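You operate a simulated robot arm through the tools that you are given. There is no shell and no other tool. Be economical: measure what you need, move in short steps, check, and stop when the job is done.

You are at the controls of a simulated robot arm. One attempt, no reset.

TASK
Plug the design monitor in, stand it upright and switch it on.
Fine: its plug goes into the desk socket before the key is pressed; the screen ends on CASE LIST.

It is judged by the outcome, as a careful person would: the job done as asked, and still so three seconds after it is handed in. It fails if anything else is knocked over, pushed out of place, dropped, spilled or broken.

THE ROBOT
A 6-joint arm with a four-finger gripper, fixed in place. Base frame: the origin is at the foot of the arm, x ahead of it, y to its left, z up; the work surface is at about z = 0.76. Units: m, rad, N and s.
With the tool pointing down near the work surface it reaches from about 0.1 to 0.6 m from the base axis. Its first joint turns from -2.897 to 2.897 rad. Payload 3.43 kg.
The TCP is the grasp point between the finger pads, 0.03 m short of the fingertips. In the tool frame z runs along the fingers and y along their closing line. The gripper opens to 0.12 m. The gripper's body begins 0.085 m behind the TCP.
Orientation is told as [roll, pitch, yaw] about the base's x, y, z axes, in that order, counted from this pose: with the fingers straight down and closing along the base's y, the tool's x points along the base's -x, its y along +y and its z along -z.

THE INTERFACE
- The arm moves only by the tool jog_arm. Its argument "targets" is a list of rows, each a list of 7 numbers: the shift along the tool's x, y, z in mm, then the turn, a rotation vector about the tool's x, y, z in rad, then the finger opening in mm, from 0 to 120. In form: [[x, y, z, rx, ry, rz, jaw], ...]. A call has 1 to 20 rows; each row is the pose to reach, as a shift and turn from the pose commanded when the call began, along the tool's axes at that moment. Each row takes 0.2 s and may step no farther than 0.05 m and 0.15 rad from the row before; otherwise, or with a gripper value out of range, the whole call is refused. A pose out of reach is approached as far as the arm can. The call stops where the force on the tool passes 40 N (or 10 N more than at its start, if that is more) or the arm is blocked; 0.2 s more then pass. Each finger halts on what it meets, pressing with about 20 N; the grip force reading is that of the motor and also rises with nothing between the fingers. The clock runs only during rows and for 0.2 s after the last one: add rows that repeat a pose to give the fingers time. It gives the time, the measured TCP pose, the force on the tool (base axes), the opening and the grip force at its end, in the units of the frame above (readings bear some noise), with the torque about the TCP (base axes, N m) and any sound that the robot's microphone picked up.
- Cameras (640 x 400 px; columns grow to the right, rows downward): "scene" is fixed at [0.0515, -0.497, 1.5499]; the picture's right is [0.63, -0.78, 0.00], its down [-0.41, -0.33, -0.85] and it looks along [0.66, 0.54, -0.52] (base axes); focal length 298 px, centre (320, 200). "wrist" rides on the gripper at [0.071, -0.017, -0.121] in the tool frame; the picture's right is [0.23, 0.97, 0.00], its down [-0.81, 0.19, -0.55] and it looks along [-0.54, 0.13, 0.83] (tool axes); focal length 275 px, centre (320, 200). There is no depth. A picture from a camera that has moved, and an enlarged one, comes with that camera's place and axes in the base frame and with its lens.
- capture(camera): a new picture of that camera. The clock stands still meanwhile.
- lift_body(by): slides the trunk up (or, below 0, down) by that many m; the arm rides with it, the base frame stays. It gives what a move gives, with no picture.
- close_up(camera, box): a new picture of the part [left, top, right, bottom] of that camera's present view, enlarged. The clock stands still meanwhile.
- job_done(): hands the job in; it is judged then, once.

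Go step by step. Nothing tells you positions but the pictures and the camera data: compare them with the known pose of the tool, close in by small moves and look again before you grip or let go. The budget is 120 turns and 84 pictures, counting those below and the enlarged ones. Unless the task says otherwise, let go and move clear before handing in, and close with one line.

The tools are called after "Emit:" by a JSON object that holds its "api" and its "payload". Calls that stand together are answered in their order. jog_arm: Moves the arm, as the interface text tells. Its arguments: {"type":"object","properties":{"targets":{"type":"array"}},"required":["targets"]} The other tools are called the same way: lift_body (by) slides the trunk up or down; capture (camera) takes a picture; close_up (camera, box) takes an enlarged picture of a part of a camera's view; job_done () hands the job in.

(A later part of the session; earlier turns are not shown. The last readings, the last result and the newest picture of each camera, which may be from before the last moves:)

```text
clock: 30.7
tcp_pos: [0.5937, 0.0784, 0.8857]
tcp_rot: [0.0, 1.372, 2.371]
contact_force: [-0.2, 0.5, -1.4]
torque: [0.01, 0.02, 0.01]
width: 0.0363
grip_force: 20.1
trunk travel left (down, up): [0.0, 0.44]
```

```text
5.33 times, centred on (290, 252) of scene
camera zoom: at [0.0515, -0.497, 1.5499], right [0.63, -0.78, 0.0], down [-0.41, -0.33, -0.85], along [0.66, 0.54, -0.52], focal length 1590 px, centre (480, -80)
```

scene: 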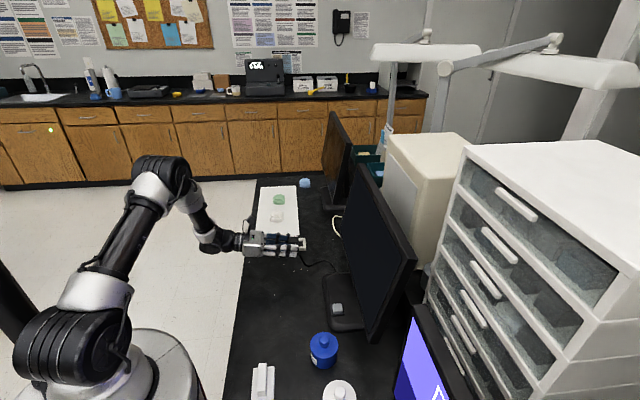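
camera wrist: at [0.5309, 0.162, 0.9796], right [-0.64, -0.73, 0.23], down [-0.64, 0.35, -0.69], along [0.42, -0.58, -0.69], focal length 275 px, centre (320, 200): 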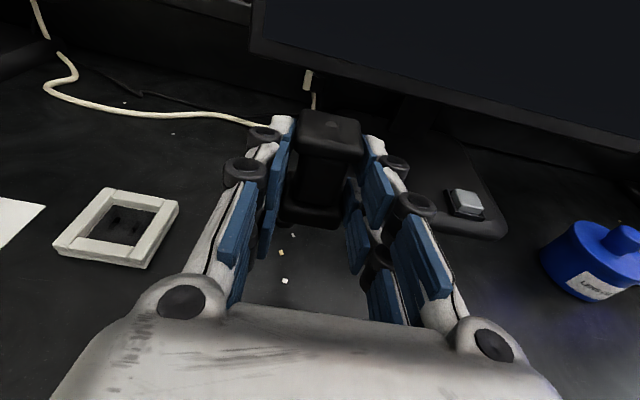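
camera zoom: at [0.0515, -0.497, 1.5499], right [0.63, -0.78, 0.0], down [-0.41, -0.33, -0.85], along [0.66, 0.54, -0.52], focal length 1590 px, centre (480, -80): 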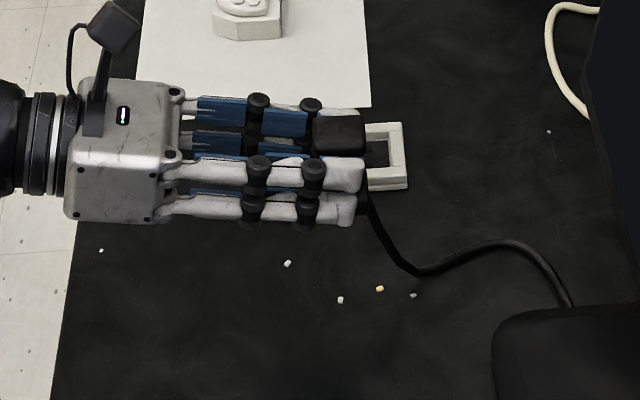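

The socket has two slots and an inner opening of about 42 mm, centred near (0.7195, 0.157); the plug base is 36.5 mm. I'll carry the plug over slowly and hover about 2 cm above the frame.

Emit:
{"api": "jog_arm", "payload": {"targets": [[0.3, -12, 1.4, 0, 0, 0, 10], [0.6, -24, 2.9, 0, 0, 0, 10], [0.9, -36, 4.3, 0, 0, 0, 10], [1.2, -48, 5.8, 0, 0, 0, 10], [1.5, -60, 7.2, 0, 0, 0, 10], [1.8, -72, 8.7, 0, 0, 0, 10], [2.0, -84, 10, 0, 0, 0, 10], [2.3, -96, 11.5, 0, 0, 0, 10], [2.6, -108, 13, 0, 0, 0, 10], [2.9, -120, 14.4, 0, 0, 0, 10], [3.2, -132, 15.9, 0, 0, 0, 10], [3.5, -144, 17.3, 0, 0, 0, 10], [-10, -144, 20, 0, 0, 0, 10], [-24, -144, 22.8, 0, 0, 0, 10], [-38, -144, 25.6, 0, 0, 0, 10], [-51.4, -144, 28.4, 0, 0, 0, 10], [-51.4, -144, 28.4, 0, 0, 0, 10]]}}

Emit:
{"api": "capture", "payload": {"camera": "wrist"}}

Emit:
{"api": "close_up", "payload": {"camera": "scene", "box": [250, 205, 340, 272]}}

```text
clock: 34.3
tcp_pos: [0.7066, 0.1707, 0.8292]
tcp_rot: [-0.002, 1.369, 2.371]
contact_force: [0.7, -0.5, -0.9]
torque: [0.04, 0.02, 0.01]
width: 0.0365
grip_force: 20.0
trunk travel left (down, up): [0.0, 0.44]
```

```text
40 pictures are left
camera wrist: at [0.6433, 0.2541, 0.923], right [-0.64, -0.73, 0.23], down [-0.64, 0.35, -0.68], along [0.42, -0.58, -0.69], focal length 275 px, centre (320, 200)
```

wrist: 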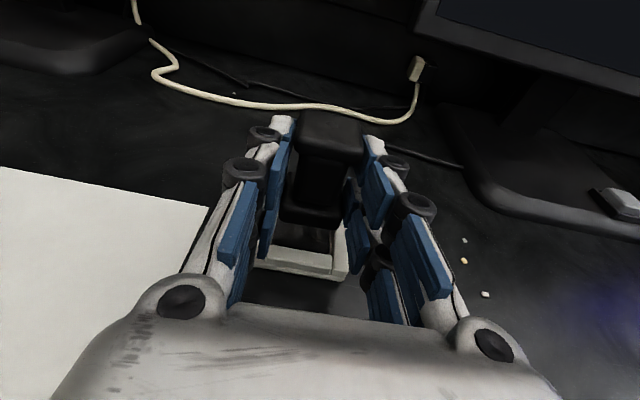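

```text
5.97 times, centred on (295, 238) of scene
camera zoom: at [0.0515, -0.497, 1.5499], right [0.63, -0.78, 0.0], down [-0.41, -0.33, -0.85], along [0.66, 0.54, -0.52], focal length 1780 px, centre (469, -30)
```

zoom: 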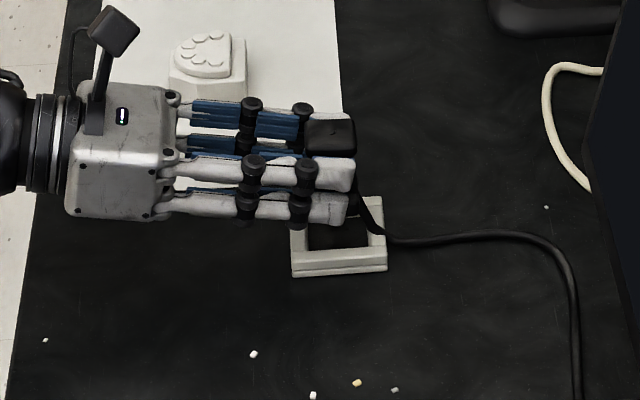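

The plug hovers above the socket and the near frame wall is visible between the fingers. I'll enlarge this to measure alignment.

Emit:
{"api": "close_up", "payload": {"camera": "wrist", "box": [240, 100, 400, 300]}}

Emit:
{"api": "close_up", "payload": {"camera": "scene", "box": [280, 215, 330, 255]}}

```text
2.00 times, centred on (320, 200) of wrist
camera zoom: at [0.6433, 0.2541, 0.923], right [-0.64, -0.73, 0.23], down [-0.64, 0.35, -0.68], along [0.42, -0.58, -0.69], focal length 551 px, centre (320, 200)
```

zoom: 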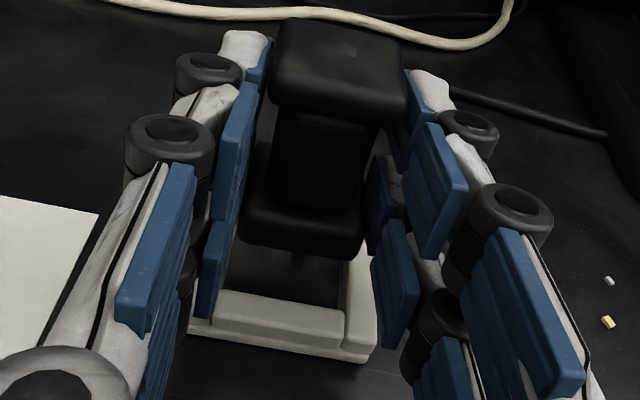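

```text
10.00 times, centred on (305, 235) of scene
camera zoom: at [0.0515, -0.497, 1.5499], right [0.63, -0.78, 0.0], down [-0.41, -0.33, -0.85], along [0.66, 0.54, -0.52], focal length 2982 px, centre (470, -150)
```

zoom: 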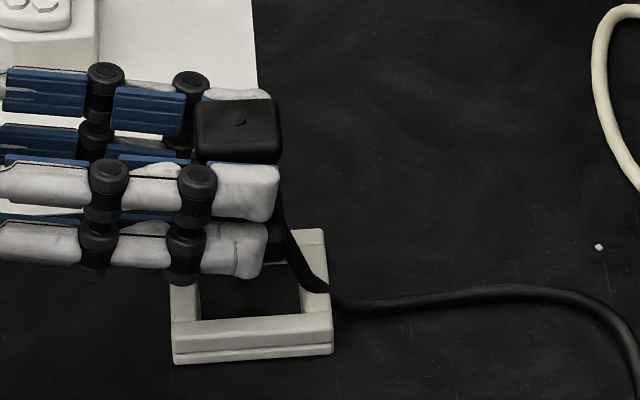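

In both cameras the plug lines up with the socket to within about a millimetre. I'll lower it 18 mm and re-check before it enters.

Emit:
{"api": "jog_arm", "payload": {"targets": [[-6, 0, 1.2, 0, 0, 0, 10], [-12, 0, 2.4, 0, 0, 0, 10], [-17.6, 0, 3.5, 0, 0, 0, 10], [-17.6, 0, 3.5, 0, 0, 0, 10]]}}

Emit:
{"api": "close_up", "payload": {"camera": "wrist", "box": [260, 170, 380, 290]}}

Emit:
{"api": "close_up", "payload": {"camera": "scene", "box": [280, 220, 330, 260]}}

```text
clock: 35.3
tcp_pos: [0.7064, 0.1708, 0.8116]
tcp_rot: [0.002, 1.37, 2.374]
contact_force: [0.7, -0.7, -1.4]
torque: [0.02, 0.01, 0.0]
width: 0.0362
grip_force: 20.1
trunk travel left (down, up): [0.0, 0.44]
```

```text
3.33 times, centred on (320, 230) of wrist
camera zoom: at [0.6424, 0.2538, 0.9057], right [-0.64, -0.73, 0.23], down [-0.64, 0.35, -0.68], along [0.42, -0.58, -0.69], focal length 918 px, centre (320, 100)
```

zoom: 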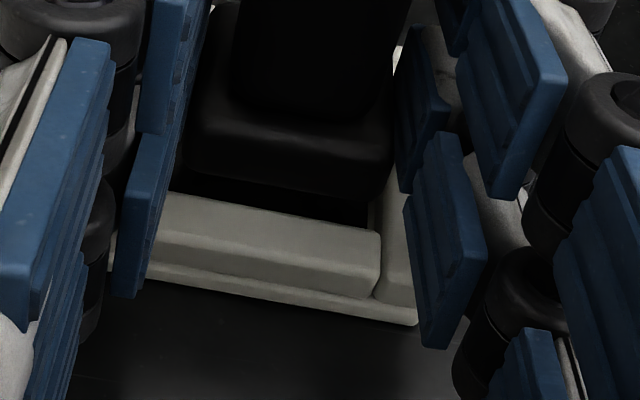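

```text
10.00 times, centred on (305, 240) of scene
camera zoom: at [0.0515, -0.497, 1.5499], right [0.63, -0.78, 0.0], down [-0.41, -0.33, -0.85], along [0.66, 0.54, -0.52], focal length 2982 px, centre (470, -200)
```

zoom: 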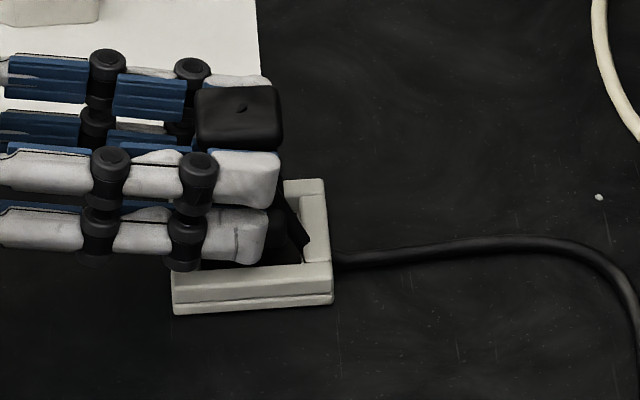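

It is now just above the frame. I'll zoom right in on the base edge and frame to check the sideways clearance.

Emit:
{"api": "close_up", "payload": {"camera": "wrist", "box": [285, 195, 345, 265]}}

```text
5.71 times, centred on (315, 230) of wrist
camera zoom: at [0.6424, 0.2538, 0.9057], right [-0.64, -0.73, 0.23], down [-0.64, 0.35, -0.68], along [0.42, -0.58, -0.69], focal length 1573 px, centre (349, 29)
```

zoom: 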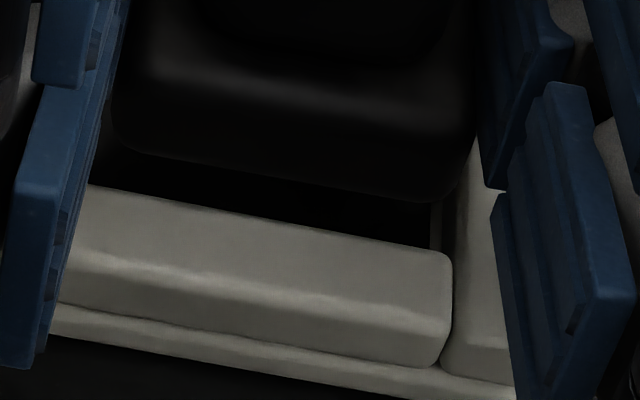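

The base sits about 2.5 mm too far to one side. I'll shift 2.5 mm sideways and 1 mm forward, then lower slowly.

Emit:
{"api": "jog_arm", "payload": {"targets": [[0.2, -2.5, 1, 0, 0, 0, 10], [0.2, -2.5, 1, 0, 0, 0, 10], [-2.8, -2.5, 1.6, 0, 0, 0, 10], [-5.7, -2.5, 2.2, 0, 0, 0, 10], [-8.6, -2.5, 2.8, 0, 0, 0, 10], [-8.6, -2.5, 2.8, 0, 0, 0, 10]]}}

Emit:
{"api": "close_up", "payload": {"camera": "wrist", "box": [270, 180, 370, 280]}}

Emit:
{"api": "close_up", "payload": {"camera": "scene", "box": [280, 220, 330, 260]}}

```text
clock: 36.7
tcp_pos: [0.7086, 0.1711, 0.8067]
tcp_rot: [-0.026, 1.376, 2.344]
contact_force: [-1.5, -2.5, 20.9]
torque: [-0.32, -0.74, -0.07]
width: 0.0362
grip_force: 20.2
trunk travel left (down, up): [0.0, 0.44]
```

```text
4.00 times, centred on (320, 230) of wrist
camera zoom: at [0.6445, 0.2549, 0.9003], right [-0.65, -0.73, 0.22], down [-0.63, 0.35, -0.69], along [0.43, -0.58, -0.69], focal length 1101 px, centre (320, 80)
```

zoom: 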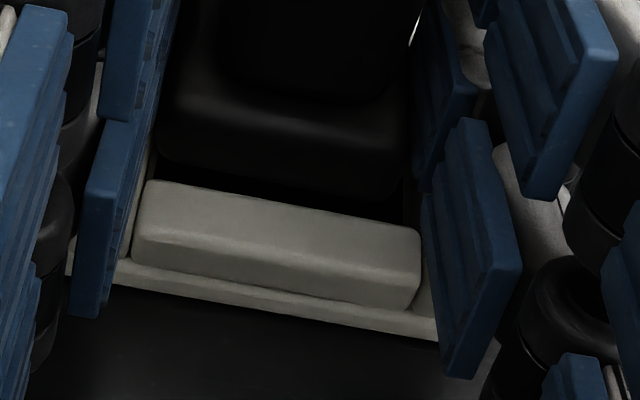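

```text
10.00 times, centred on (305, 240) of scene
camera zoom: at [0.0515, -0.497, 1.5499], right [0.63, -0.78, 0.0], down [-0.41, -0.33, -0.85], along [0.66, 0.54, -0.52], focal length 2982 px, centre (470, -200)
```

zoom: 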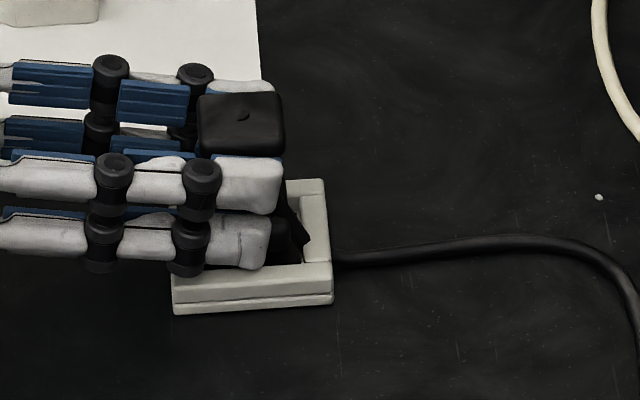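

Upward force of 21 N; the torque says the far (+d) edge of the base is touching the frame. I'll raise it 8 mm, shift 3 mm back and try again.

Emit:
{"api": "jog_arm", "payload": {"targets": [[7.8, 0, -1.6, 0, 0, 0, 10], [7.2, 0, -4.5, 0, 0, 0, 10], [7.2, 0, -4.5, 0, 0, 0, 10], [4.3, 0, -3.9, 0, 0, 0, 10], [1.4, 0, -3.3, 0, 0, 0, 10], [-0.6, 0, -2.9, 0, 0, 0, 10], [-0.6, 0, -2.9, 0, 0, 0, 10]]}}

Emit:
{"api": "close_up", "payload": {"camera": "wrist", "box": [270, 180, 370, 280]}}

```text
clock: 38.3
tcp_pos: [0.7069, 0.1748, 0.8068]
tcp_rot: [-0.023, 1.375, 2.351]
contact_force: [-2.6, 0.5, 21.8]
torque: [-0.23, -0.14, -0.04]
width: 0.0363
grip_force: 19.7
trunk travel left (down, up): [0.0, 0.44]
```

```text
4.00 times, centred on (320, 230) of wrist
camera zoom: at [0.6416, 0.2578, 0.9004], right [-0.65, -0.73, 0.22], down [-0.63, 0.35, -0.69], along [0.43, -0.58, -0.69], focal length 1101 px, centre (320, 80)
```

zoom: 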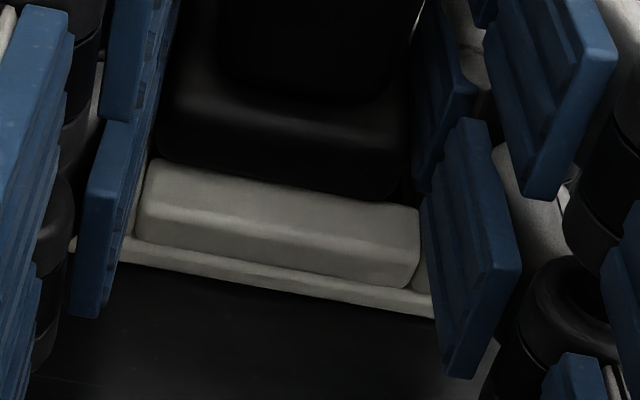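

There are now balanced contacts under the base. It is either resting on the frame or already bottoming out. I'll take the load off by about 3 mm, open gently, and look at how it sits.

Emit:
{"api": "jog_arm", "payload": {"targets": [[2.5, 0, -0.5, 0, 0, 0, 10], [2.5, 0, -0.5, 0, 0, 0, 10], [2.5, 0, -0.5, 0, 0, 0, 40], [2.5, 0, -0.5, 0, 0, 0, 46], [2.5, 0, -0.5, 0, 0, 0, 52], [2.5, 0, -0.5, 0, 0, 0, 58], [2.5, 0, -0.5, 0, 0, 0, 58]]}}

Emit:
{"api": "close_up", "payload": {"camera": "wrist", "box": [240, 90, 400, 290]}}

Emit:
{"api": "close_up", "payload": {"camera": "scene", "box": [280, 220, 330, 260]}}

```text
clock: 39.9
tcp_pos: [0.7053, 0.173, 0.8046]
tcp_rot: [0.004, 1.369, 2.377]
contact_force: [0.2, -0.4, 0.5]
torque: [-0.01, 0.0, 0.0]
width: 0.0579
grip_force: 0.1
trunk travel left (down, up): [0.0, 0.44]
```

```text
2.00 times, centred on (320, 190) of wrist
camera zoom: at [0.6424, 0.257, 0.8989], right [-0.64, -0.73, 0.23], down [-0.64, 0.35, -0.68], along [0.42, -0.58, -0.69], focal length 551 px, centre (320, 220)
```

zoom: 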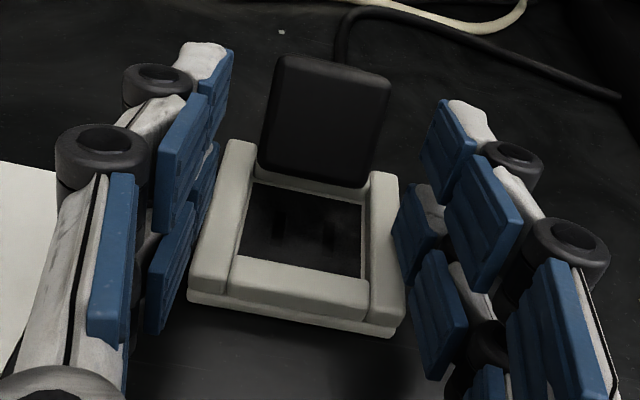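

```text
10.00 times, centred on (305, 240) of scene
camera zoom: at [0.0515, -0.497, 1.5499], right [0.63, -0.78, 0.0], down [-0.41, -0.33, -0.85], along [0.66, 0.54, -0.52], focal length 2982 px, centre (470, -200)
```

zoom: 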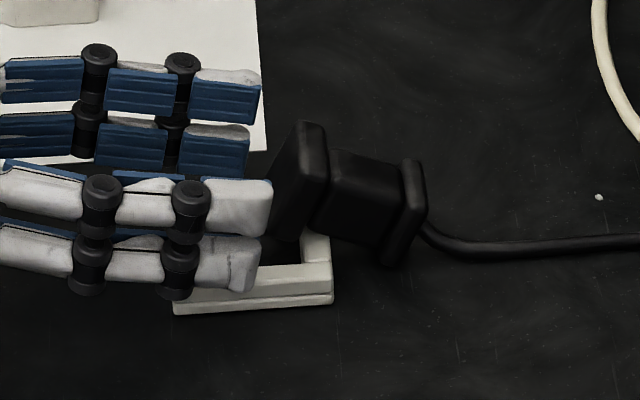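

The plug tipped over the far wall and now lies with its base on the frame and its cap towards the monitor. I'll slide the open fingers forward along both sides, grip it by the base and bring it back to open desk.

Emit:
{"api": "jog_arm", "payload": {"targets": [[2, 0, 10, 0, 0, 0, 58], [4, 0, 20, 0, 0, 0, 58], [6, 0, 30, 0, 0, 0, 58], [8, 0, 40, 0, 0, 0, 58], [10, 0, 50, 0, 0, 0, 58], [12, 0, 60, 0, 0, 0, 58], [12, 0, 60, 0, 0, 0, 58]]}}

Emit:
{"api": "close_up", "payload": {"camera": "wrist", "box": [240, 90, 400, 290]}}

Emit:
{"api": "close_up", "payload": {"camera": "scene", "box": [280, 220, 330, 260]}}

```text
clock: 41.5
tcp_pos: [0.7505, 0.1304, 0.805]
tcp_rot: [0.002, 1.371, 2.373]
contact_force: [-0.5, 0.1, -0.1]
torque: [0.05, 0.01, -0.01]
width: 0.058
grip_force: 0.1
trunk travel left (down, up): [0.0, 0.44]
```

```text
2.00 times, centred on (320, 190) of wrist
camera zoom: at [0.6872, 0.2139, 0.8995], right [-0.64, -0.73, 0.23], down [-0.64, 0.35, -0.68], along [0.42, -0.58, -0.69], focal length 551 px, centre (320, 220)
```

zoom: 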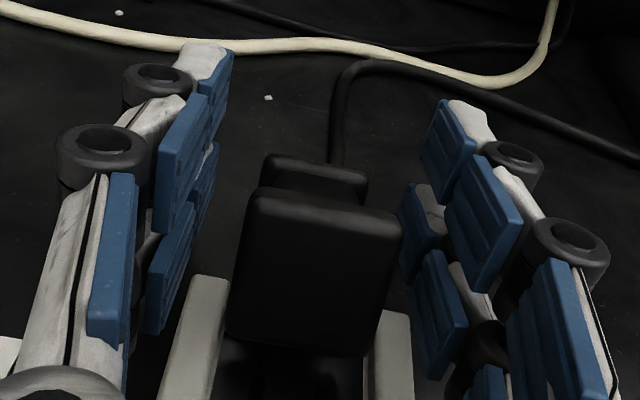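

```text
10.00 times, centred on (305, 240) of scene
camera zoom: at [0.0515, -0.497, 1.5499], right [0.63, -0.78, 0.0], down [-0.41, -0.33, -0.85], along [0.66, 0.54, -0.52], focal length 2982 px, centre (470, -200)
```

zoom: 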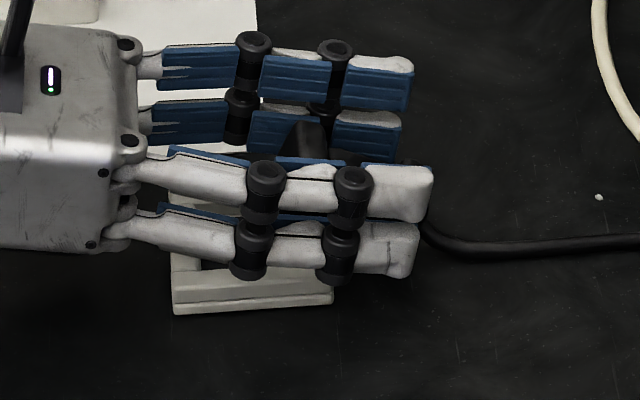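

The plug lies between the fingers. I'll close on it, then lift slowly.

Emit:
{"api": "jog_arm", "payload": {"targets": [[0, 0, 0, 0, 0, 0, 45], [0, 0, 0, 0, 0, 0, 30], [0, 0, 0, 0, 0, 0, 15], [0, 0, 0, 0, 0, 0, 10], [0, 0, 0, 0, 0, 0, 10], [6, 0, -1, 0, 0, 0, 10], [12, 0, -2, 0, 0, 0, 10], [20, 0, -4, 0, 0, 0, 10], [28, 0, -5.6, 0, 0, 0, 10], [36, 0, -7.2, 0, 0, 0, 10], [44, 0, -8.8, 0, 0, 0, 10], [50, 0, -10, 0, 0, 0, 10], [50, 0, -10, 0, 0, 0, 10]]}}

Emit:
{"api": "capture", "payload": {"camera": "wrist"}}

Emit:
{"api": "close_up", "payload": {"camera": "scene", "box": [280, 205, 340, 253]}}

```text
clock: 44.3
tcp_pos: [0.7516, 0.1296, 0.8554]
tcp_rot: [0.001, 1.371, 2.372]
contact_force: [0.6, 0.3, -0.4]
torque: [-0.01, 0.01, 0.03]
width: 0.0349
grip_force: 19.9
trunk travel left (down, up): [0.0, 0.44]
```

```text
26 pictures are left
camera wrist: at [0.688, 0.214, 0.9491], right [-0.64, -0.73, 0.23], down [-0.64, 0.35, -0.68], along [0.42, -0.58, -0.69], focal length 275 px, centre (320, 200)
```

wrist: 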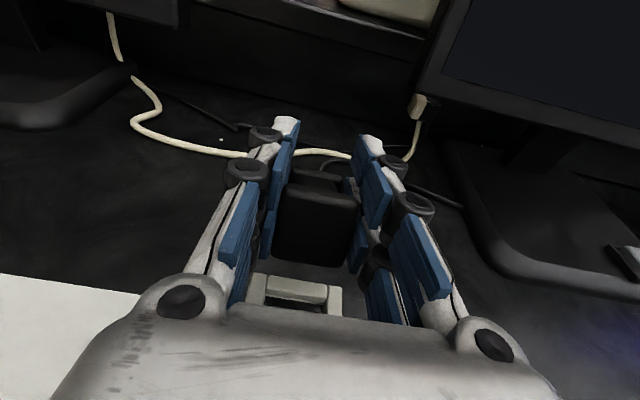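

```text
8.33 times, centred on (310, 229) of scene
camera zoom: at [0.0515, -0.497, 1.5499], right [0.63, -0.78, 0.0], down [-0.41, -0.33, -0.85], along [0.66, 0.54, -0.52], focal length 2485 px, centre (403, -42)
```

zoom: 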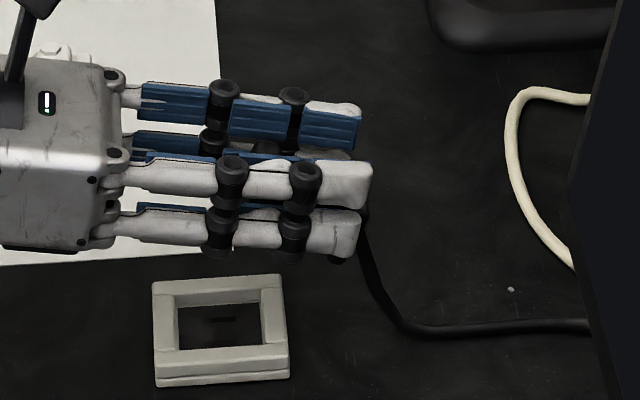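

Held again at 35 mm. I'll carry it slowly back to the open desk, set it down lying flat, and let go.

Emit:
{"api": "jog_arm", "payload": {"targets": [[-1.5, 11, -7.6, 0, 0, 0, 10], [-3, 22, -15, 0, 0, 0, 10], [-4.5, 33, -23, 0, 0, 0, 10], [-6, 44.5, -30.4, 0, 0, 0, 10], [-7.6, 55.6, -38, 0, 0, 0, 10], [-9.2, 66.7, -45.6, 0, 0, 0, 10], [-10.7, 77.9, -53.2, 0, 0, 0, 10], [-12.2, 89, -60.9, 0, 0, 0, 10], [-13.8, 100, -68.5, 0, 0, 0, 10], [-15.3, 111, -76, 0, 0, 0, 10], [-16.8, 122, -83.7, 0, 0, 0, 10], [-18.4, 133.5, -91.3, 0, 0, 0, 10], [-19.9, 144.6, -98.9, 0, 0, 0, 10], [-33, 144.6, -96.3, 0, 0, 0, 10], [-46, 144.6, -93.7, 0, 0, 0, 10], [-58, 144.6, -91.3, 0, 0, 0, 10], [-71, 144.6, -88.7, 0, 0, 0, 10], [-71, 144.6, -88.7, 0, 0, 0, 10]]}}

Emit:
{"api": "capture", "payload": {"camera": "wrist"}}

```text
clock: 48.1
tcp_pos: [0.5776, 0.0981, 0.8047]
tcp_rot: [-0.012, 1.374, 2.361]
contact_force: [-0.4, -1.5, 13.2]
torque: [-0.26, -0.25, -0.06]
width: 0.0347
grip_force: 19.9
trunk travel left (down, up): [0.0, 0.44]
```

```text
24 pictures are left
camera wrist: at [0.513, 0.1815, 0.8992], right [-0.65, -0.73, 0.22], down [-0.64, 0.35, -0.69], along [0.42, -0.59, -0.69], focal length 275 px, centre (320, 200)
```

wrist: 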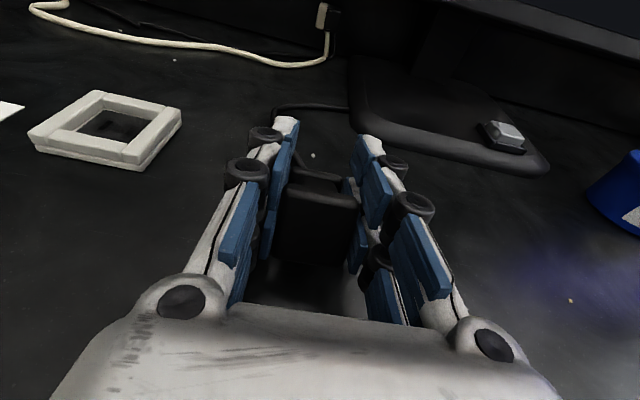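

The cap is touching the desk. I'll relieve the load, open, and back straight out.

Emit:
{"api": "jog_arm", "payload": {"targets": [[3, 0, -0.6, 0, 0, 0, 10], [3, 0, -0.6, 0, 0, 0, 40], [3, 0, -0.6, 0, 0, 0, 50], [3, 0, -0.6, 0, 0, 0, 62], [3, 0, -0.6, 0, 0, 0, 62], [1, 0, -15, 0, 0, 0, 62], [-2, 0, -30, 0, 0, 0, 62], [-5, 0, -45, 0, 0, 0, 62], [-8, 0, -60, 0, 0, 0, 62], [-11, 0, -75, 0, 0, 0, 62], [15, 0, -80, 0, 0, 0, 62], [45, 0, -86, 0, 0, 0, 62], [75, 0, -92, 0, 0, 0, 62], [105, 0, -98, 0, 0, 0, 62], [105, 0, -98, 0, 0, 0, 62]]}}

Emit:
{"api": "close_up", "payload": {"camera": "scene", "box": [245, 235, 325, 295]}}

```text
clock: 51.3
tcp_pos: [0.5229, 0.1507, 0.9251]
tcp_rot: [0.002, 1.369, 2.373]
contact_force: [-0.4, 0.2, 0.6]
torque: [0.03, -0.03, 0.02]
width: 0.062
grip_force: 0.0
trunk travel left (down, up): [0.0, 0.44]
```

```text
6.67 times, centred on (285, 265) of scene
camera zoom: at [0.0515, -0.497, 1.5499], right [0.63, -0.78, 0.0], down [-0.41, -0.33, -0.85], along [0.66, 0.54, -0.52], focal length 1988 px, centre (553, -233)
```

zoom: 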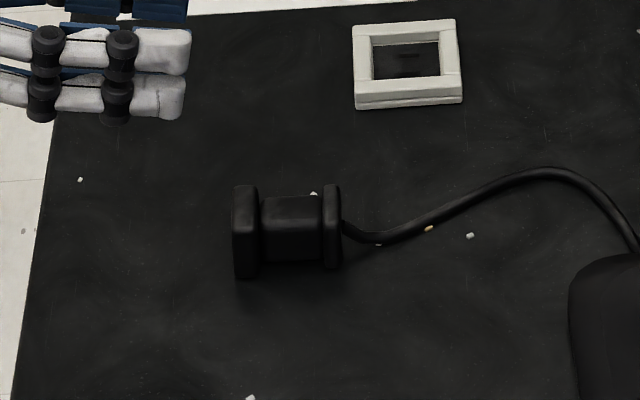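

The plug lies flat again on open desk near (0.578, 0.106). I'll swing the tool back to near-vertical above its neck and take one look.

Emit:
{"api": "jog_arm", "payload": {"targets": [[1.7, -0.5, 6.2, 0, -0.147, 0, 62], [3.4, -1, 12.4, 0, -0.294, 0, 62], [5.1, -1.6, 18.6, 0, -0.441, 0, 62], [6.8, -2.2, 24.8, 0, -0.588, 0, 62], [8.5, -2.7, 31, 0, -0.735, 0, 62], [10.2, -3.3, 37.2, 0, -0.882, 0, 62], [11.9, -3.8, 43.4, 0, -1.029, 0, 62], [13.6, -4.4, 49.6, 0, -1.176, 0, 62], [15.3, -5, 55.8, 0, -1.323, 0, 62], [17, -5.5, 62, 0, -1.47, 0, 62], [18.8, -6, 68.4, 0, -1.617, 0, 62], [18.8, -6, 68.4, 0, -1.617, 0, 62]]}}

Emit:
{"api": "close_up", "payload": {"camera": "wrist", "box": [200, 20, 440, 180]}}

```text
clock: 53.9
tcp_pos: [0.578, 0.1038, 0.9308]
tcp_rot: [0.0, -0.249, 2.373]
contact_force: [0.2, -0.2, -0.5]
torque: [0.04, 0.01, 0.0]
width: 0.062
grip_force: 0.1
trunk travel left (down, up): [0.0, 0.44]
```

```text
2.50 times, centred on (320, 100) of wrist
camera zoom: at [0.6607, 0.0467, 1.0309], right [-0.52, -0.85, -0.06], down [-0.6, 0.31, 0.74], along [-0.61, 0.41, -0.67], focal length 688 px, centre (320, 450)
```

zoom: 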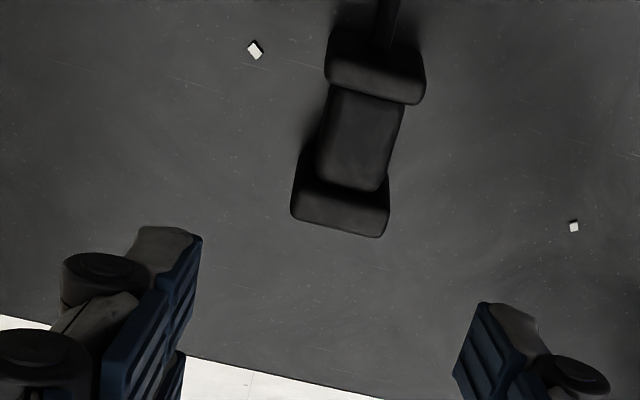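

The neck is at (0.572, 0.101). I'll descend onto it and close.

Emit:
{"api": "jog_arm", "payload": {"targets": [[9, 3, 33, 0, 0, 0, 62], [18, 6.3, 66, 0, 0, 0, 62], [26, 6.3, 97, 0, 0, 0, 62], [31, 6.3, 115, 0, 0, 0, 62], [34.9, 6.3, 129.2, 0, 0, 0, 62], [34.9, 6.3, 129.2, 0, 0, 0, 45], [34.9, 6.3, 129.2, 0, 0, 0, 30], [34.9, 6.3, 129.2, 0, 0, 0, 15], [34.9, 6.3, 129.2, 0, 0, 0, 10], [34.9, 6.3, 129.2, 0, 0, 0, 10], [34.9, 6.3, 129.2, 0, 0, 0, 10]]}}

Emit:
{"api": "close_up", "payload": {"camera": "wrist", "box": [220, 90, 420, 230]}}

```text
clock: 56.3
tcp_pos: [0.578, 0.1004, 0.7975]
tcp_rot: [0.0, -0.247, 2.371]
contact_force: [-0.3, 0.0, 0.4]
torque: [0.0, -0.01, 0.04]
width: 0.0362
grip_force: 20.7
trunk travel left (down, up): [0.0, 0.44]
```

```text
2.86 times, centred on (320, 160) of wrist
camera zoom: at [0.6593, 0.0421, 0.8969], right [-0.52, -0.85, -0.06], down [-0.6, 0.32, 0.73], along [-0.61, 0.41, -0.68], focal length 786 px, centre (320, 314)
```

zoom: 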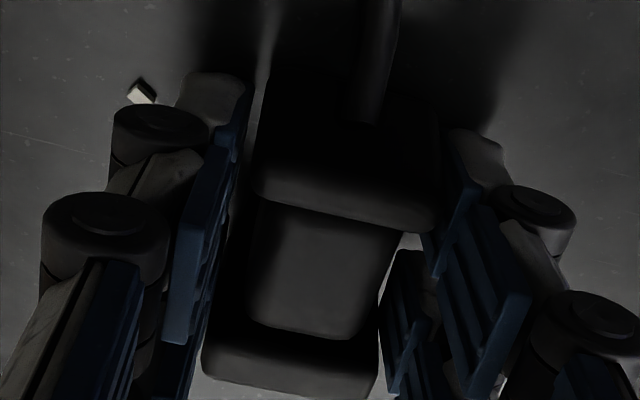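

Same captive grip as before. Lifting and rotating 1.61 rad to stand the plug upright.

Emit:
{"api": "jog_arm", "payload": {"targets": [[-3.6, 0, -14, 0, 0.0, 0, 10], [-7.2, 0, -28, 0, 0.05, 0, 10], [-10.9, 0, -43, 0, 0.13, 0, 10], [-14.5, 0, -57, 0, 0.23, 0, 10], [-18, 0, -71, 0, 0.33, 0, 10], [-21.7, 0, -85, 0, 0.43, 0, 10], [-21.7, 0, -85, 0, 0.53, 0, 10], [-21.7, 0, -85, 0, 0.63, 0, 10], [-21.7, 0, -85, 0, 0.73, 0, 10], [-21.7, 0, -85, 0, 0.83, 0, 10], [-21.7, 0, -85, 0, 0.93, 0, 10], [-21.7, 0, -85, 0, 1.03, 0, 10], [-21.7, 0, -85, 0, 1.13, 0, 10], [-21.7, 0, -85, 0, 1.23, 0, 10], [-21.7, 0, -85, 0, 1.33, 0, 10], [-21.7, 0, -85, 0, 1.43, 0, 10], [-21.7, 0, -85, 0, 1.53, 0, 10], [-21.7, 0, -85, 0, 1.614, 0, 10], [-21.7, 0, -85, 0, 1.614, 0, 10]]}}

```text
clock: 60.3
tcp_pos: [0.5756, 0.0993, 0.8861]
tcp_rot: [-0.001, 1.368, 2.37]
contact_force: [0.8, -0.8, -0.8]
torque: [-0.02, 0.02, -0.01]
width: 0.0363
grip_force: 20.5
trunk travel left (down, up): [0.0, 0.44]
```

Upright and held. Carrying slowly to hover above the socket with the sideways alignment taken from the clear socket view.

Emit:
{"api": "jog_arm", "payload": {"targets": [[0.8, -12.8, 3.9, 0, 0, 0, 10], [1.6, -25.6, 7.8, 0, 0, 0, 10], [2.4, -38.4, 11.7, 0, 0, 0, 10], [3.2, -51.2, 15.6, 0, 0, 0, 10], [4, -64, 19.5, 0, 0, 0, 10], [4.8, -76.8, 23.4, 0, 0, 0, 10], [5.6, -89.6, 27.3, 0, 0, 0, 10], [6.4, -102.4, 31.2, 0, 0, 0, 10], [7.2, -115, 35, 0, 0, 0, 10], [8, -128, 39, 0, 0, 0, 10], [8.8, -141, 42.9, 0, 0, 0, 10], [-5, -141, 46, 0, 0, 0, 10], [-20, -141, 49, 0, 0, 0, 10], [-35, -141, 52, 0, 0, 0, 10], [-50, -141, 55, 0, 0, 0, 10], [-50, -141, 55, 0, 0, 0, 10]]}}

Emit:
{"api": "close_up", "payload": {"camera": "wrist", "box": [260, 100, 380, 290]}}

Emit:
{"api": "close_up", "payload": {"camera": "scene", "box": [280, 210, 340, 258]}}

```text
clock: 63.7
tcp_pos: [0.7031, 0.1688, 0.8253]
tcp_rot: [0.001, 1.366, 2.371]
contact_force: [0.0, 0.2, -1.0]
torque: [-0.01, 0.02, -0.01]
width: 0.0362
grip_force: 20.3
trunk travel left (down, up): [0.0, 0.44]
```

```text
2.11 times, centred on (320, 195) of wrist
camera zoom: at [0.6407, 0.2529, 0.9193], right [-0.64, -0.73, 0.23], down [-0.64, 0.35, -0.68], along [0.42, -0.58, -0.7], focal length 580 px, centre (320, 210)
```

zoom: 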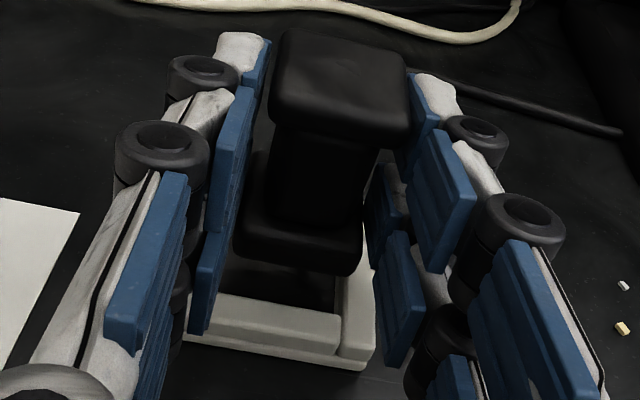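

```text
8.33 times, centred on (310, 234) of scene
camera zoom: at [0.0515, -0.497, 1.5499], right [0.63, -0.78, 0.0], down [-0.41, -0.33, -0.85], along [0.66, 0.54, -0.52], focal length 2485 px, centre (403, -83)
```

zoom: 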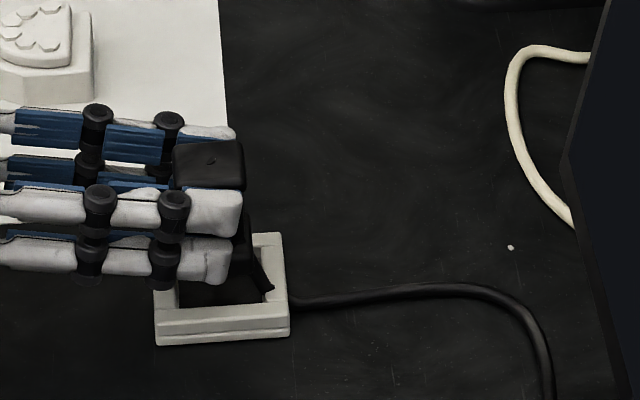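

The base centre sits 2.5 mm short of the socket centre sideways. I'll correct that, add 1 mm forward, and lower in small steps.

Emit:
{"api": "jog_arm", "payload": {"targets": [[0.2, -2.5, 1, 0, 0, 0, 10], [-4.7, -2.5, 2, 0, 0, 0, 10], [-9.6, -2.5, 3, 0, 0, 0, 10], [-14.5, -2.5, 4, 0, 0, 0, 10], [-16.5, -2.5, 4.4, 0, 0, 0, 10], [-18.5, -2.5, 4.8, 0, 0, 0, 10], [-20.5, -2.5, 5.2, 0, 0, 0, 10], [-22.5, -2.5, 5.6, 0, 0, 0, 10], [-22.5, -2.5, 5.6, 0, 0, 0, 10]]}}

Emit:
{"api": "close_up", "payload": {"camera": "wrist", "box": [260, 160, 380, 280]}}

```text
clock: 65.7
tcp_pos: [0.708, 0.1713, 0.803]
tcp_rot: [-0.012, 1.371, 2.362]
contact_force: [1.7, -1.5, 8.5]
torque: [-0.22, -0.22, -0.05]
width: 0.0361
grip_force: 20.1
trunk travel left (down, up): [0.0, 0.44]
```

```text
3.33 times, centred on (320, 220) of wrist
camera zoom: at [0.644, 0.2547, 0.8982], right [-0.64, -0.73, 0.22], down [-0.64, 0.35, -0.68], along [0.42, -0.58, -0.69], focal length 918 px, centre (320, 133)
```

zoom: 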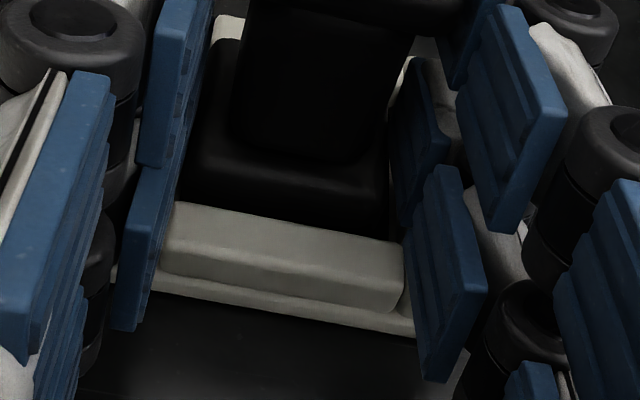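

Contact is light (8.5 N), centred sideways and near the fingertips, and the base looks to be below the rim. I'll shift 1 mm back sideways and press down a few mm more to see if it goes deeper.

Emit:
{"api": "jog_arm", "payload": {"targets": [[0, 1, 0, 0, 0, 0, 10], [0, 1, 0, 0, 0, 0, 10], [-2, 1, 0.4, 0, 0, 0, 10], [-4, 1, 0.8, 0, 0, 0, 10], [-4, 1, 0.8, 0, 0, 0, 10]]}}

Emit:
{"api": "close_up", "payload": {"camera": "scene", "box": [280, 210, 340, 258]}}

```text
clock: 66.9
tcp_pos: [0.708, 0.1719, 0.8031]
tcp_rot: [-0.032, 1.374, 2.344]
contact_force: [-3.7, 7.4, 33.3]
torque: [-0.47, -0.37, 0.17]
width: 0.0364
grip_force: 19.8
trunk travel left (down, up): [0.0, 0.44]
```

```text
8.33 times, centred on (310, 234) of scene
camera zoom: at [0.0515, -0.497, 1.5499], right [0.63, -0.78, 0.0], down [-0.41, -0.33, -0.85], along [0.66, 0.54, -0.52], focal length 2485 px, centre (403, -83)
```

zoom: 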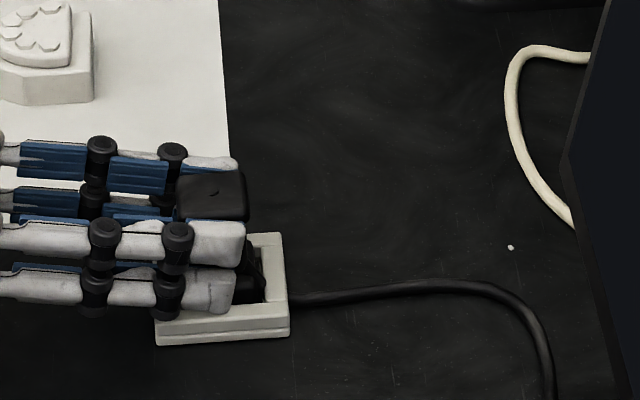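

The stop now sits about 4 mm lower than before. The contact is at the fingertips, and the side force shows the base is inside the frame walls. I'll ease the load, shift back 1 mm, and release.

Emit:
{"api": "jog_arm", "payload": {"targets": [[2.5, 0, -0.5, 0, 0, 0, 10], [3.5, 0, -1.5, 0, 0, 0, 10], [3.5, 0, -1.5, 0, 0, 0, 40], [3.5, 0, -1.5, 0, 0, 0, 46], [3.5, 0, -1.5, 0, 0, 0, 54], [3.5, 0, -1.5, 0, 0, 0, 54]]}}

Emit:
{"api": "close_up", "payload": {"camera": "wrist", "box": [240, 90, 400, 290]}}

```text
clock: 68.3
tcp_pos: [0.7063, 0.1678, 0.8031]
tcp_rot: [-0.007, 1.37, 2.362]
contact_force: [3.2, -9.5, 22.6]
torque: [-0.48, -0.59, -0.25]
width: 0.0524
grip_force: 0.0
trunk travel left (down, up): [0.0, 0.44]
```

```text
2.00 times, centred on (320, 190) of wrist
camera zoom: at [0.6422, 0.2516, 0.8977], right [-0.65, -0.73, 0.22], down [-0.64, 0.35, -0.68], along [0.42, -0.59, -0.69], focal length 551 px, centre (320, 220)
```

zoom: 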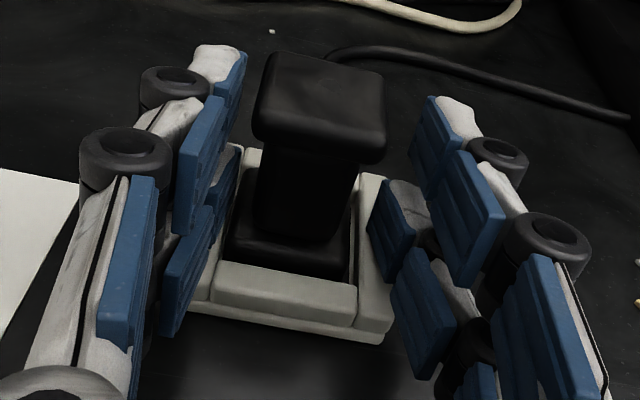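

The plug stands in the socket, base inside the frame. I'll raise 5 mm off the frame, back straight out and rise.

Emit:
{"api": "jog_arm", "payload": {"targets": [[3, 0, -0.6, 0, 0, 0, 54], [6, 0, -1.2, 0, 0, 0, 56], [6, 0, -1.2, 0, 0, 0, 60], [4, 0, -14, 0, 0, 0, 60], [1, 0, -28, 0, 0, 0, 60], [-2, 0, -42, 0, 0, 0, 60], [-4, 0, -56, 0, 0, 0, 60], [-7, 0, -70, 0, 0, 0, 60], [-10, 0, -85, 0, 0, 0, 60], [15, 0, -90, 0, 0, 0, 60], [45, 0, -96, 0, 0, 0, 60], [75, 0, -102, 0, 0, 0, 60], [100, 0, -107, 0, 0, 0, 60], [100, 0, -107, 0, 0, 0, 60]]}}

Emit:
{"api": "close_up", "payload": {"camera": "scene", "box": [280, 210, 340, 258]}}

```text
clock: 71.3
tcp_pos: [0.6444, 0.2279, 0.9218]
tcp_rot: [0.001, 1.368, 2.374]
contact_force: [-0.4, -0.4, 0.5]
torque: [0.02, -0.01, 0.0]
width: 0.0602
grip_force: 0.1
trunk travel left (down, up): [0.0, 0.44]
```

```text
8.33 times, centred on (310, 234) of scene
camera zoom: at [0.0515, -0.497, 1.5499], right [0.63, -0.78, 0.0], down [-0.41, -0.33, -0.85], along [0.66, 0.54, -0.52], focal length 2485 px, centre (403, -83)
```

zoom: 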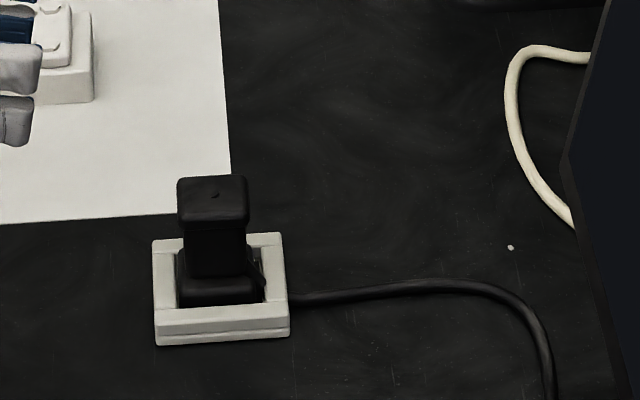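

The plug looks seated in the frame. Before touching the key I'll press it home from above with closed fingers, first moving over it at a moderate tilt.

Emit:
{"api": "jog_arm", "payload": {"targets": [[3, 0, 14, 0, -0.124, 0, 30], [6, 0, 29, 0, -0.248, 0, 10], [9, 0, 43, 0, -0.372, 0, 0], [12, 0, 58, 0, -0.496, 0, 0], [15, 0, 73, 0, -0.62, 0, 0], [18, -0.8, 88, 0, -0.744, 0, 0], [21, -0.8, 102, 0, -0.868, 0, 0], [21, -0.8, 102, 0, -0.868, 0, 0], [21, -0.8, 102, 0, -0.868, 0, 0]]}}

Emit:
{"api": "capture", "payload": {"camera": "wrist"}}

```text
clock: 73.3
tcp_pos: [0.721, 0.158, 0.9206]
tcp_rot: [-0.001, 0.499, 2.373]
contact_force: [-0.1, -0.3, 0.1]
torque: [0.02, -0.02, 0.0]
width: 0.0001
grip_force: 20.3
trunk travel left (down, up): [0.0, 0.44]
```

```text
14 pictures are left
camera wrist: at [0.7346, 0.1663, 1.0607], right [-0.53, -0.84, 0.11], down [-0.84, 0.54, 0.1], along [-0.14, -0.04, -0.99], focal length 275 px, centre (320, 200)
```

wrist: 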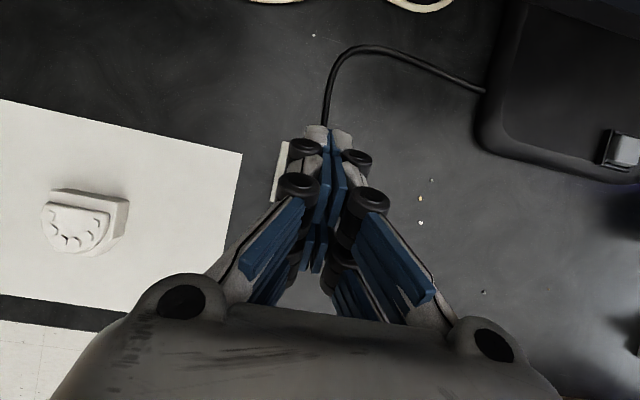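

The closed fingers are over the plug. Pressing down in steps.

Emit:
{"api": "jog_arm", "payload": {"targets": [[-9.6, 0, 17.6, 0, 0, 0, 0], [-19, 0, 35, 0, 0, 0, 0], [-24, 0, 44, 0, 0, 0, 0], [-26.3, 0, 48.3, 0, 0, 0, 0], [-28.3, 0, 51.8, 0, 0, 0, 0], [-28.3, 0, 51.8, 0, 0, 0, 0]]}}

```text
clock: 74.7
tcp_pos: [0.7212, 0.1584, 0.8622]
tcp_rot: [0.0, 0.499, 2.374]
contact_force: [-0.7, 0.2, 0.2]
torque: [0.0, 0.01, -0.01]
width: 0.0
grip_force: 19.9
trunk travel left (down, up): [0.0, 0.44]
```

Emit:
{"api": "jog_arm", "payload": {"targets": [[-1, 0, 1.8, 0, 0, 0, 0], [-1.9, 0, 3.5, 0, 0, 0, 0], [-2.9, 0, 5.3, 0, 0, 0, 0], [-2.9, 0, 5.3, 0, 0, 0, 0]]}}

```text
clock: 75.7
tcp_pos: [0.7225, 0.1576, 0.8595]
tcp_rot: [-0.002, 0.502, 2.37]
contact_force: [2.2, -5.2, 15.2]
torque: [-0.07, 0.0, 0.0]
width: 0.006
grip_force: 19.8
trunk travel left (down, up): [0.0, 0.44]
heard: snap
```

I heard a snap at 15 N, presumably the plug seating. I'll rise straight up and check.

Emit:
{"api": "jog_arm", "payload": {"targets": [[10, 0, -18, 0, 0, 0, 0], [24, 0, -44, 0, 0, 0, 0], [38, 0, -70, 0, 0, 0, 0], [52, 0, -96, 0, 0, 0, 0], [52, 0, -96, 0, 0, 0, 0]]}}

Emit:
{"api": "close_up", "payload": {"camera": "scene", "box": [270, 200, 430, 320]}}

```text
clock: 76.9
tcp_pos: [0.7197, 0.1601, 0.9665]
tcp_rot: [0.0, 0.5, 2.373]
contact_force: [0.3, 0.6, 0.2]
torque: [-0.02, 0.03, -0.01]
width: 0.0
grip_force: 20.1
trunk travel left (down, up): [0.0, 0.44]
```

```text
3.33 times, centred on (350, 260) of scene
camera zoom: at [0.0515, -0.497, 1.5499], right [0.63, -0.78, 0.0], down [-0.41, -0.33, -0.85], along [0.66, 0.54, -0.52], focal length 994 px, centre (220, 0)
```

zoom: 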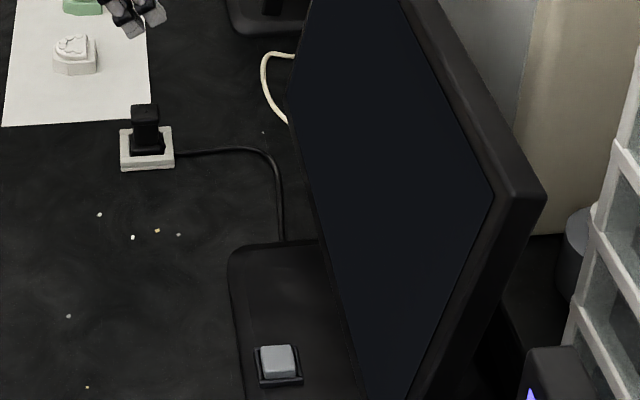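

The plug is in, upright, with the cable neat. Next is the monitor, leaning back about 12° by my earlier triangulation. I'll raise the trunk and bring the tool vertical, well clear.

Emit:
{"api": "lift_body", "payload": {"by": 0.3}}

Emit:
{"api": "jog_arm", "payload": {"targets": [[-3.6, 39, -2, 0, -0.125, 0, 0], [-7.3, 78, -4, 0, -0.25, 0, 20], [-11, 117, -6, 0, -0.375, 0, 40], [-14.6, 155, -8, 0, -0.5, 0, 60], [-14.6, 155, -8, 0, -0.5, 0, 80]]}}

```text
clock: 79.9
tcp_pos: [0.7196, 0.1595, 1.2659]
tcp_rot: [0.0, 0.5, 2.372]
contact_force: [-0.4, 0.1, 0.1]
torque: [0.04, 0.0, 0.02]
width: 0.0
grip_force: 20.0
trunk travel left (down, up): [-0.3, 0.14]
```

```text
clock: 81.1
tcp_pos: [0.5981, 0.0607, 1.264]
tcp_rot: [0.0, 0.0, 2.372]
contact_force: [0.2, 0.2, 0.1]
torque: [-0.01, -0.01, -0.02]
width: 0.0619
grip_force: 0.0
trunk travel left (down, up): [-0.3, 0.14]
```

Vertical and clear. Now I'll turn the closing line square to the panel and go above its top edge.

Emit:
{"api": "jog_arm", "payload": {"targets": [[20.6, 18.5, 0, 0, 0, 0.1443, 100], [41, 37, 0, 0, 0, 0.2886, 110], [62, 55, 0, 0, 0, 0.4329, 110], [82.5, 74, 0, 0, 0, 0.5772, 110], [103, 92, 0, 0, 0, 0.7215, 110], [124, 111, 0, 0, 0, 0.8658, 110], [144, 129, 0, 0, 0, 1.01, 110], [165, 148, 0, 0, 0, 1.154, 110], [186, 166, 0, 0, 0, 1.299, 110], [206, 184, 0, 0, 0, 1.443, 110], [227, 203, 0, 0, 0, 1.587, 110], [227, 203, 0, 0, 0, 1.587, 110]]}}

Emit:
{"api": "capture", "payload": {"camera": "wrist"}}

```text
clock: 83.7
tcp_pos: [0.6196, -0.2447, 1.2653]
tcp_rot: [0.0, 0.0, 0.783]
contact_force: [0.0, 0.6, -0.1]
torque: [-0.04, 0.01, 0.0]
width: 0.11
grip_force: 0.0
trunk travel left (down, up): [-0.3, 0.14]
```

```text
12 pictures are left
camera wrist: at [0.5804, -0.3073, 1.3848], right [-0.85, 0.53, 0.0], down [0.44, 0.71, 0.55], along [0.29, 0.47, -0.83], focal length 275 px, centre (320, 200)
```

wrist: 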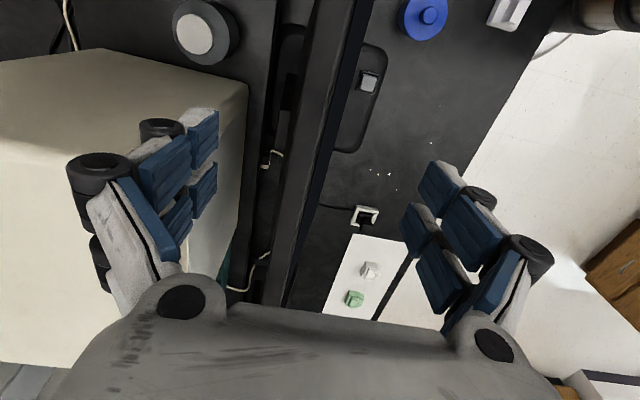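

The panel's top strip (about 32 mm thick) runs between the fingers, with the back edge 14+ mm clear of the rear finger. I'll narrow to 72 mm and come down to straddle the top edge.

Emit:
{"api": "jog_arm", "payload": {"targets": [[0, 0, 0, 0, 0, 0, 90], [0, 0, 0, 0, 0, 0, 72], [0, 0, 35, 0, 0, 0, 72], [0, 0, 70, 0, 0, 0, 72], [0, 0, 95, 0, 0, 0, 72], [0, 0, 112, 0, 0, 0, 72], [0, 0, 128, 0, 0, 0, 72], [0, 0, 128, 0, 0, 0, 72]]}}

Emit:
{"api": "capture", "payload": {"camera": "wrist"}}

```text
clock: 85.5
tcp_pos: [0.6187, -0.2425, 1.1376]
tcp_rot: [0.001, 0.0, 0.785]
contact_force: [4.9, -1.5, 6.0]
torque: [-0.03, -0.09, 0.06]
width: 0.0841
grip_force: 3.7
trunk travel left (down, up): [-0.3, 0.14]
```

```text
11 pictures are left
camera wrist: at [0.5805, -0.3053, 1.2581], right [-0.85, 0.52, 0.0], down [0.44, 0.71, 0.55], along [0.29, 0.47, -0.83], focal length 275 px, centre (320, 200)
```

wrist: 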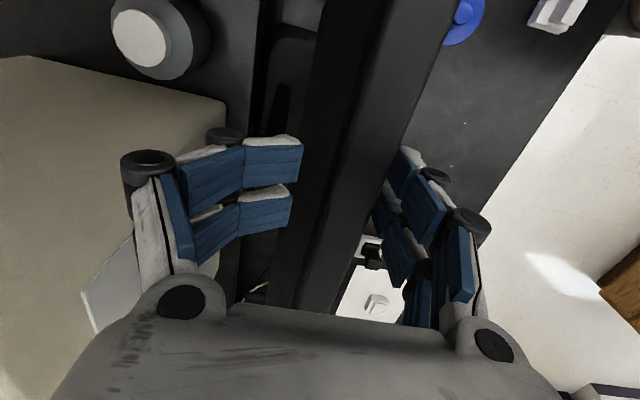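

The rear finger is lightly touching the panel's back. I'll push the top forward slowly by 15 mm and watch the forces.

Emit:
{"api": "jog_arm", "payload": {"targets": [[0, 3, 0, 0, 0, 0, 80], [0, 6, 0, 0, 0, 0, 80], [0, 9, 0, 0, 0, 0, 80], [0, 12, 0, 0, 0, 0, 80], [0, 15, 0, 0, 0, 0, 80], [0, 15, 0, 0, 0, 0, 80]]}}

Emit:
{"api": "close_up", "payload": {"camera": "scene", "box": [310, 150, 450, 350]}}

```text
clock: 86.9
tcp_pos: [0.6086, -0.233, 1.1374]
tcp_rot: [0.001, -0.001, 0.785]
contact_force: [6.8, -5.2, 8.3]
torque: [-0.14, -0.2, -0.03]
width: 0.0946
grip_force: 7.3
trunk travel left (down, up): [-0.3, 0.14]
```

```text
2.00 times, centred on (380, 250) of scene
camera zoom: at [0.0515, -0.497, 1.5499], right [0.63, -0.78, 0.0], down [-0.41, -0.33, -0.85], along [0.66, 0.54, -0.52], focal length 596 px, centre (200, 100)
```

zoom: 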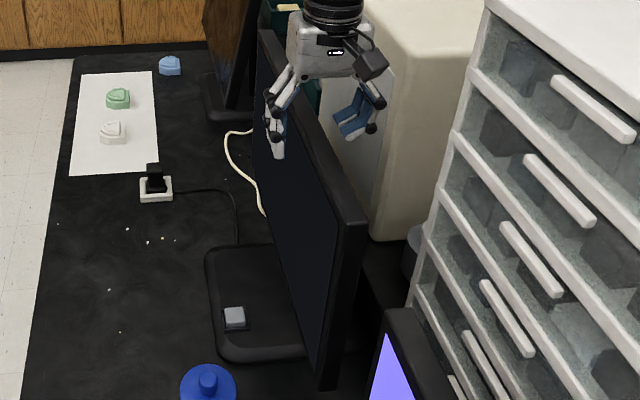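

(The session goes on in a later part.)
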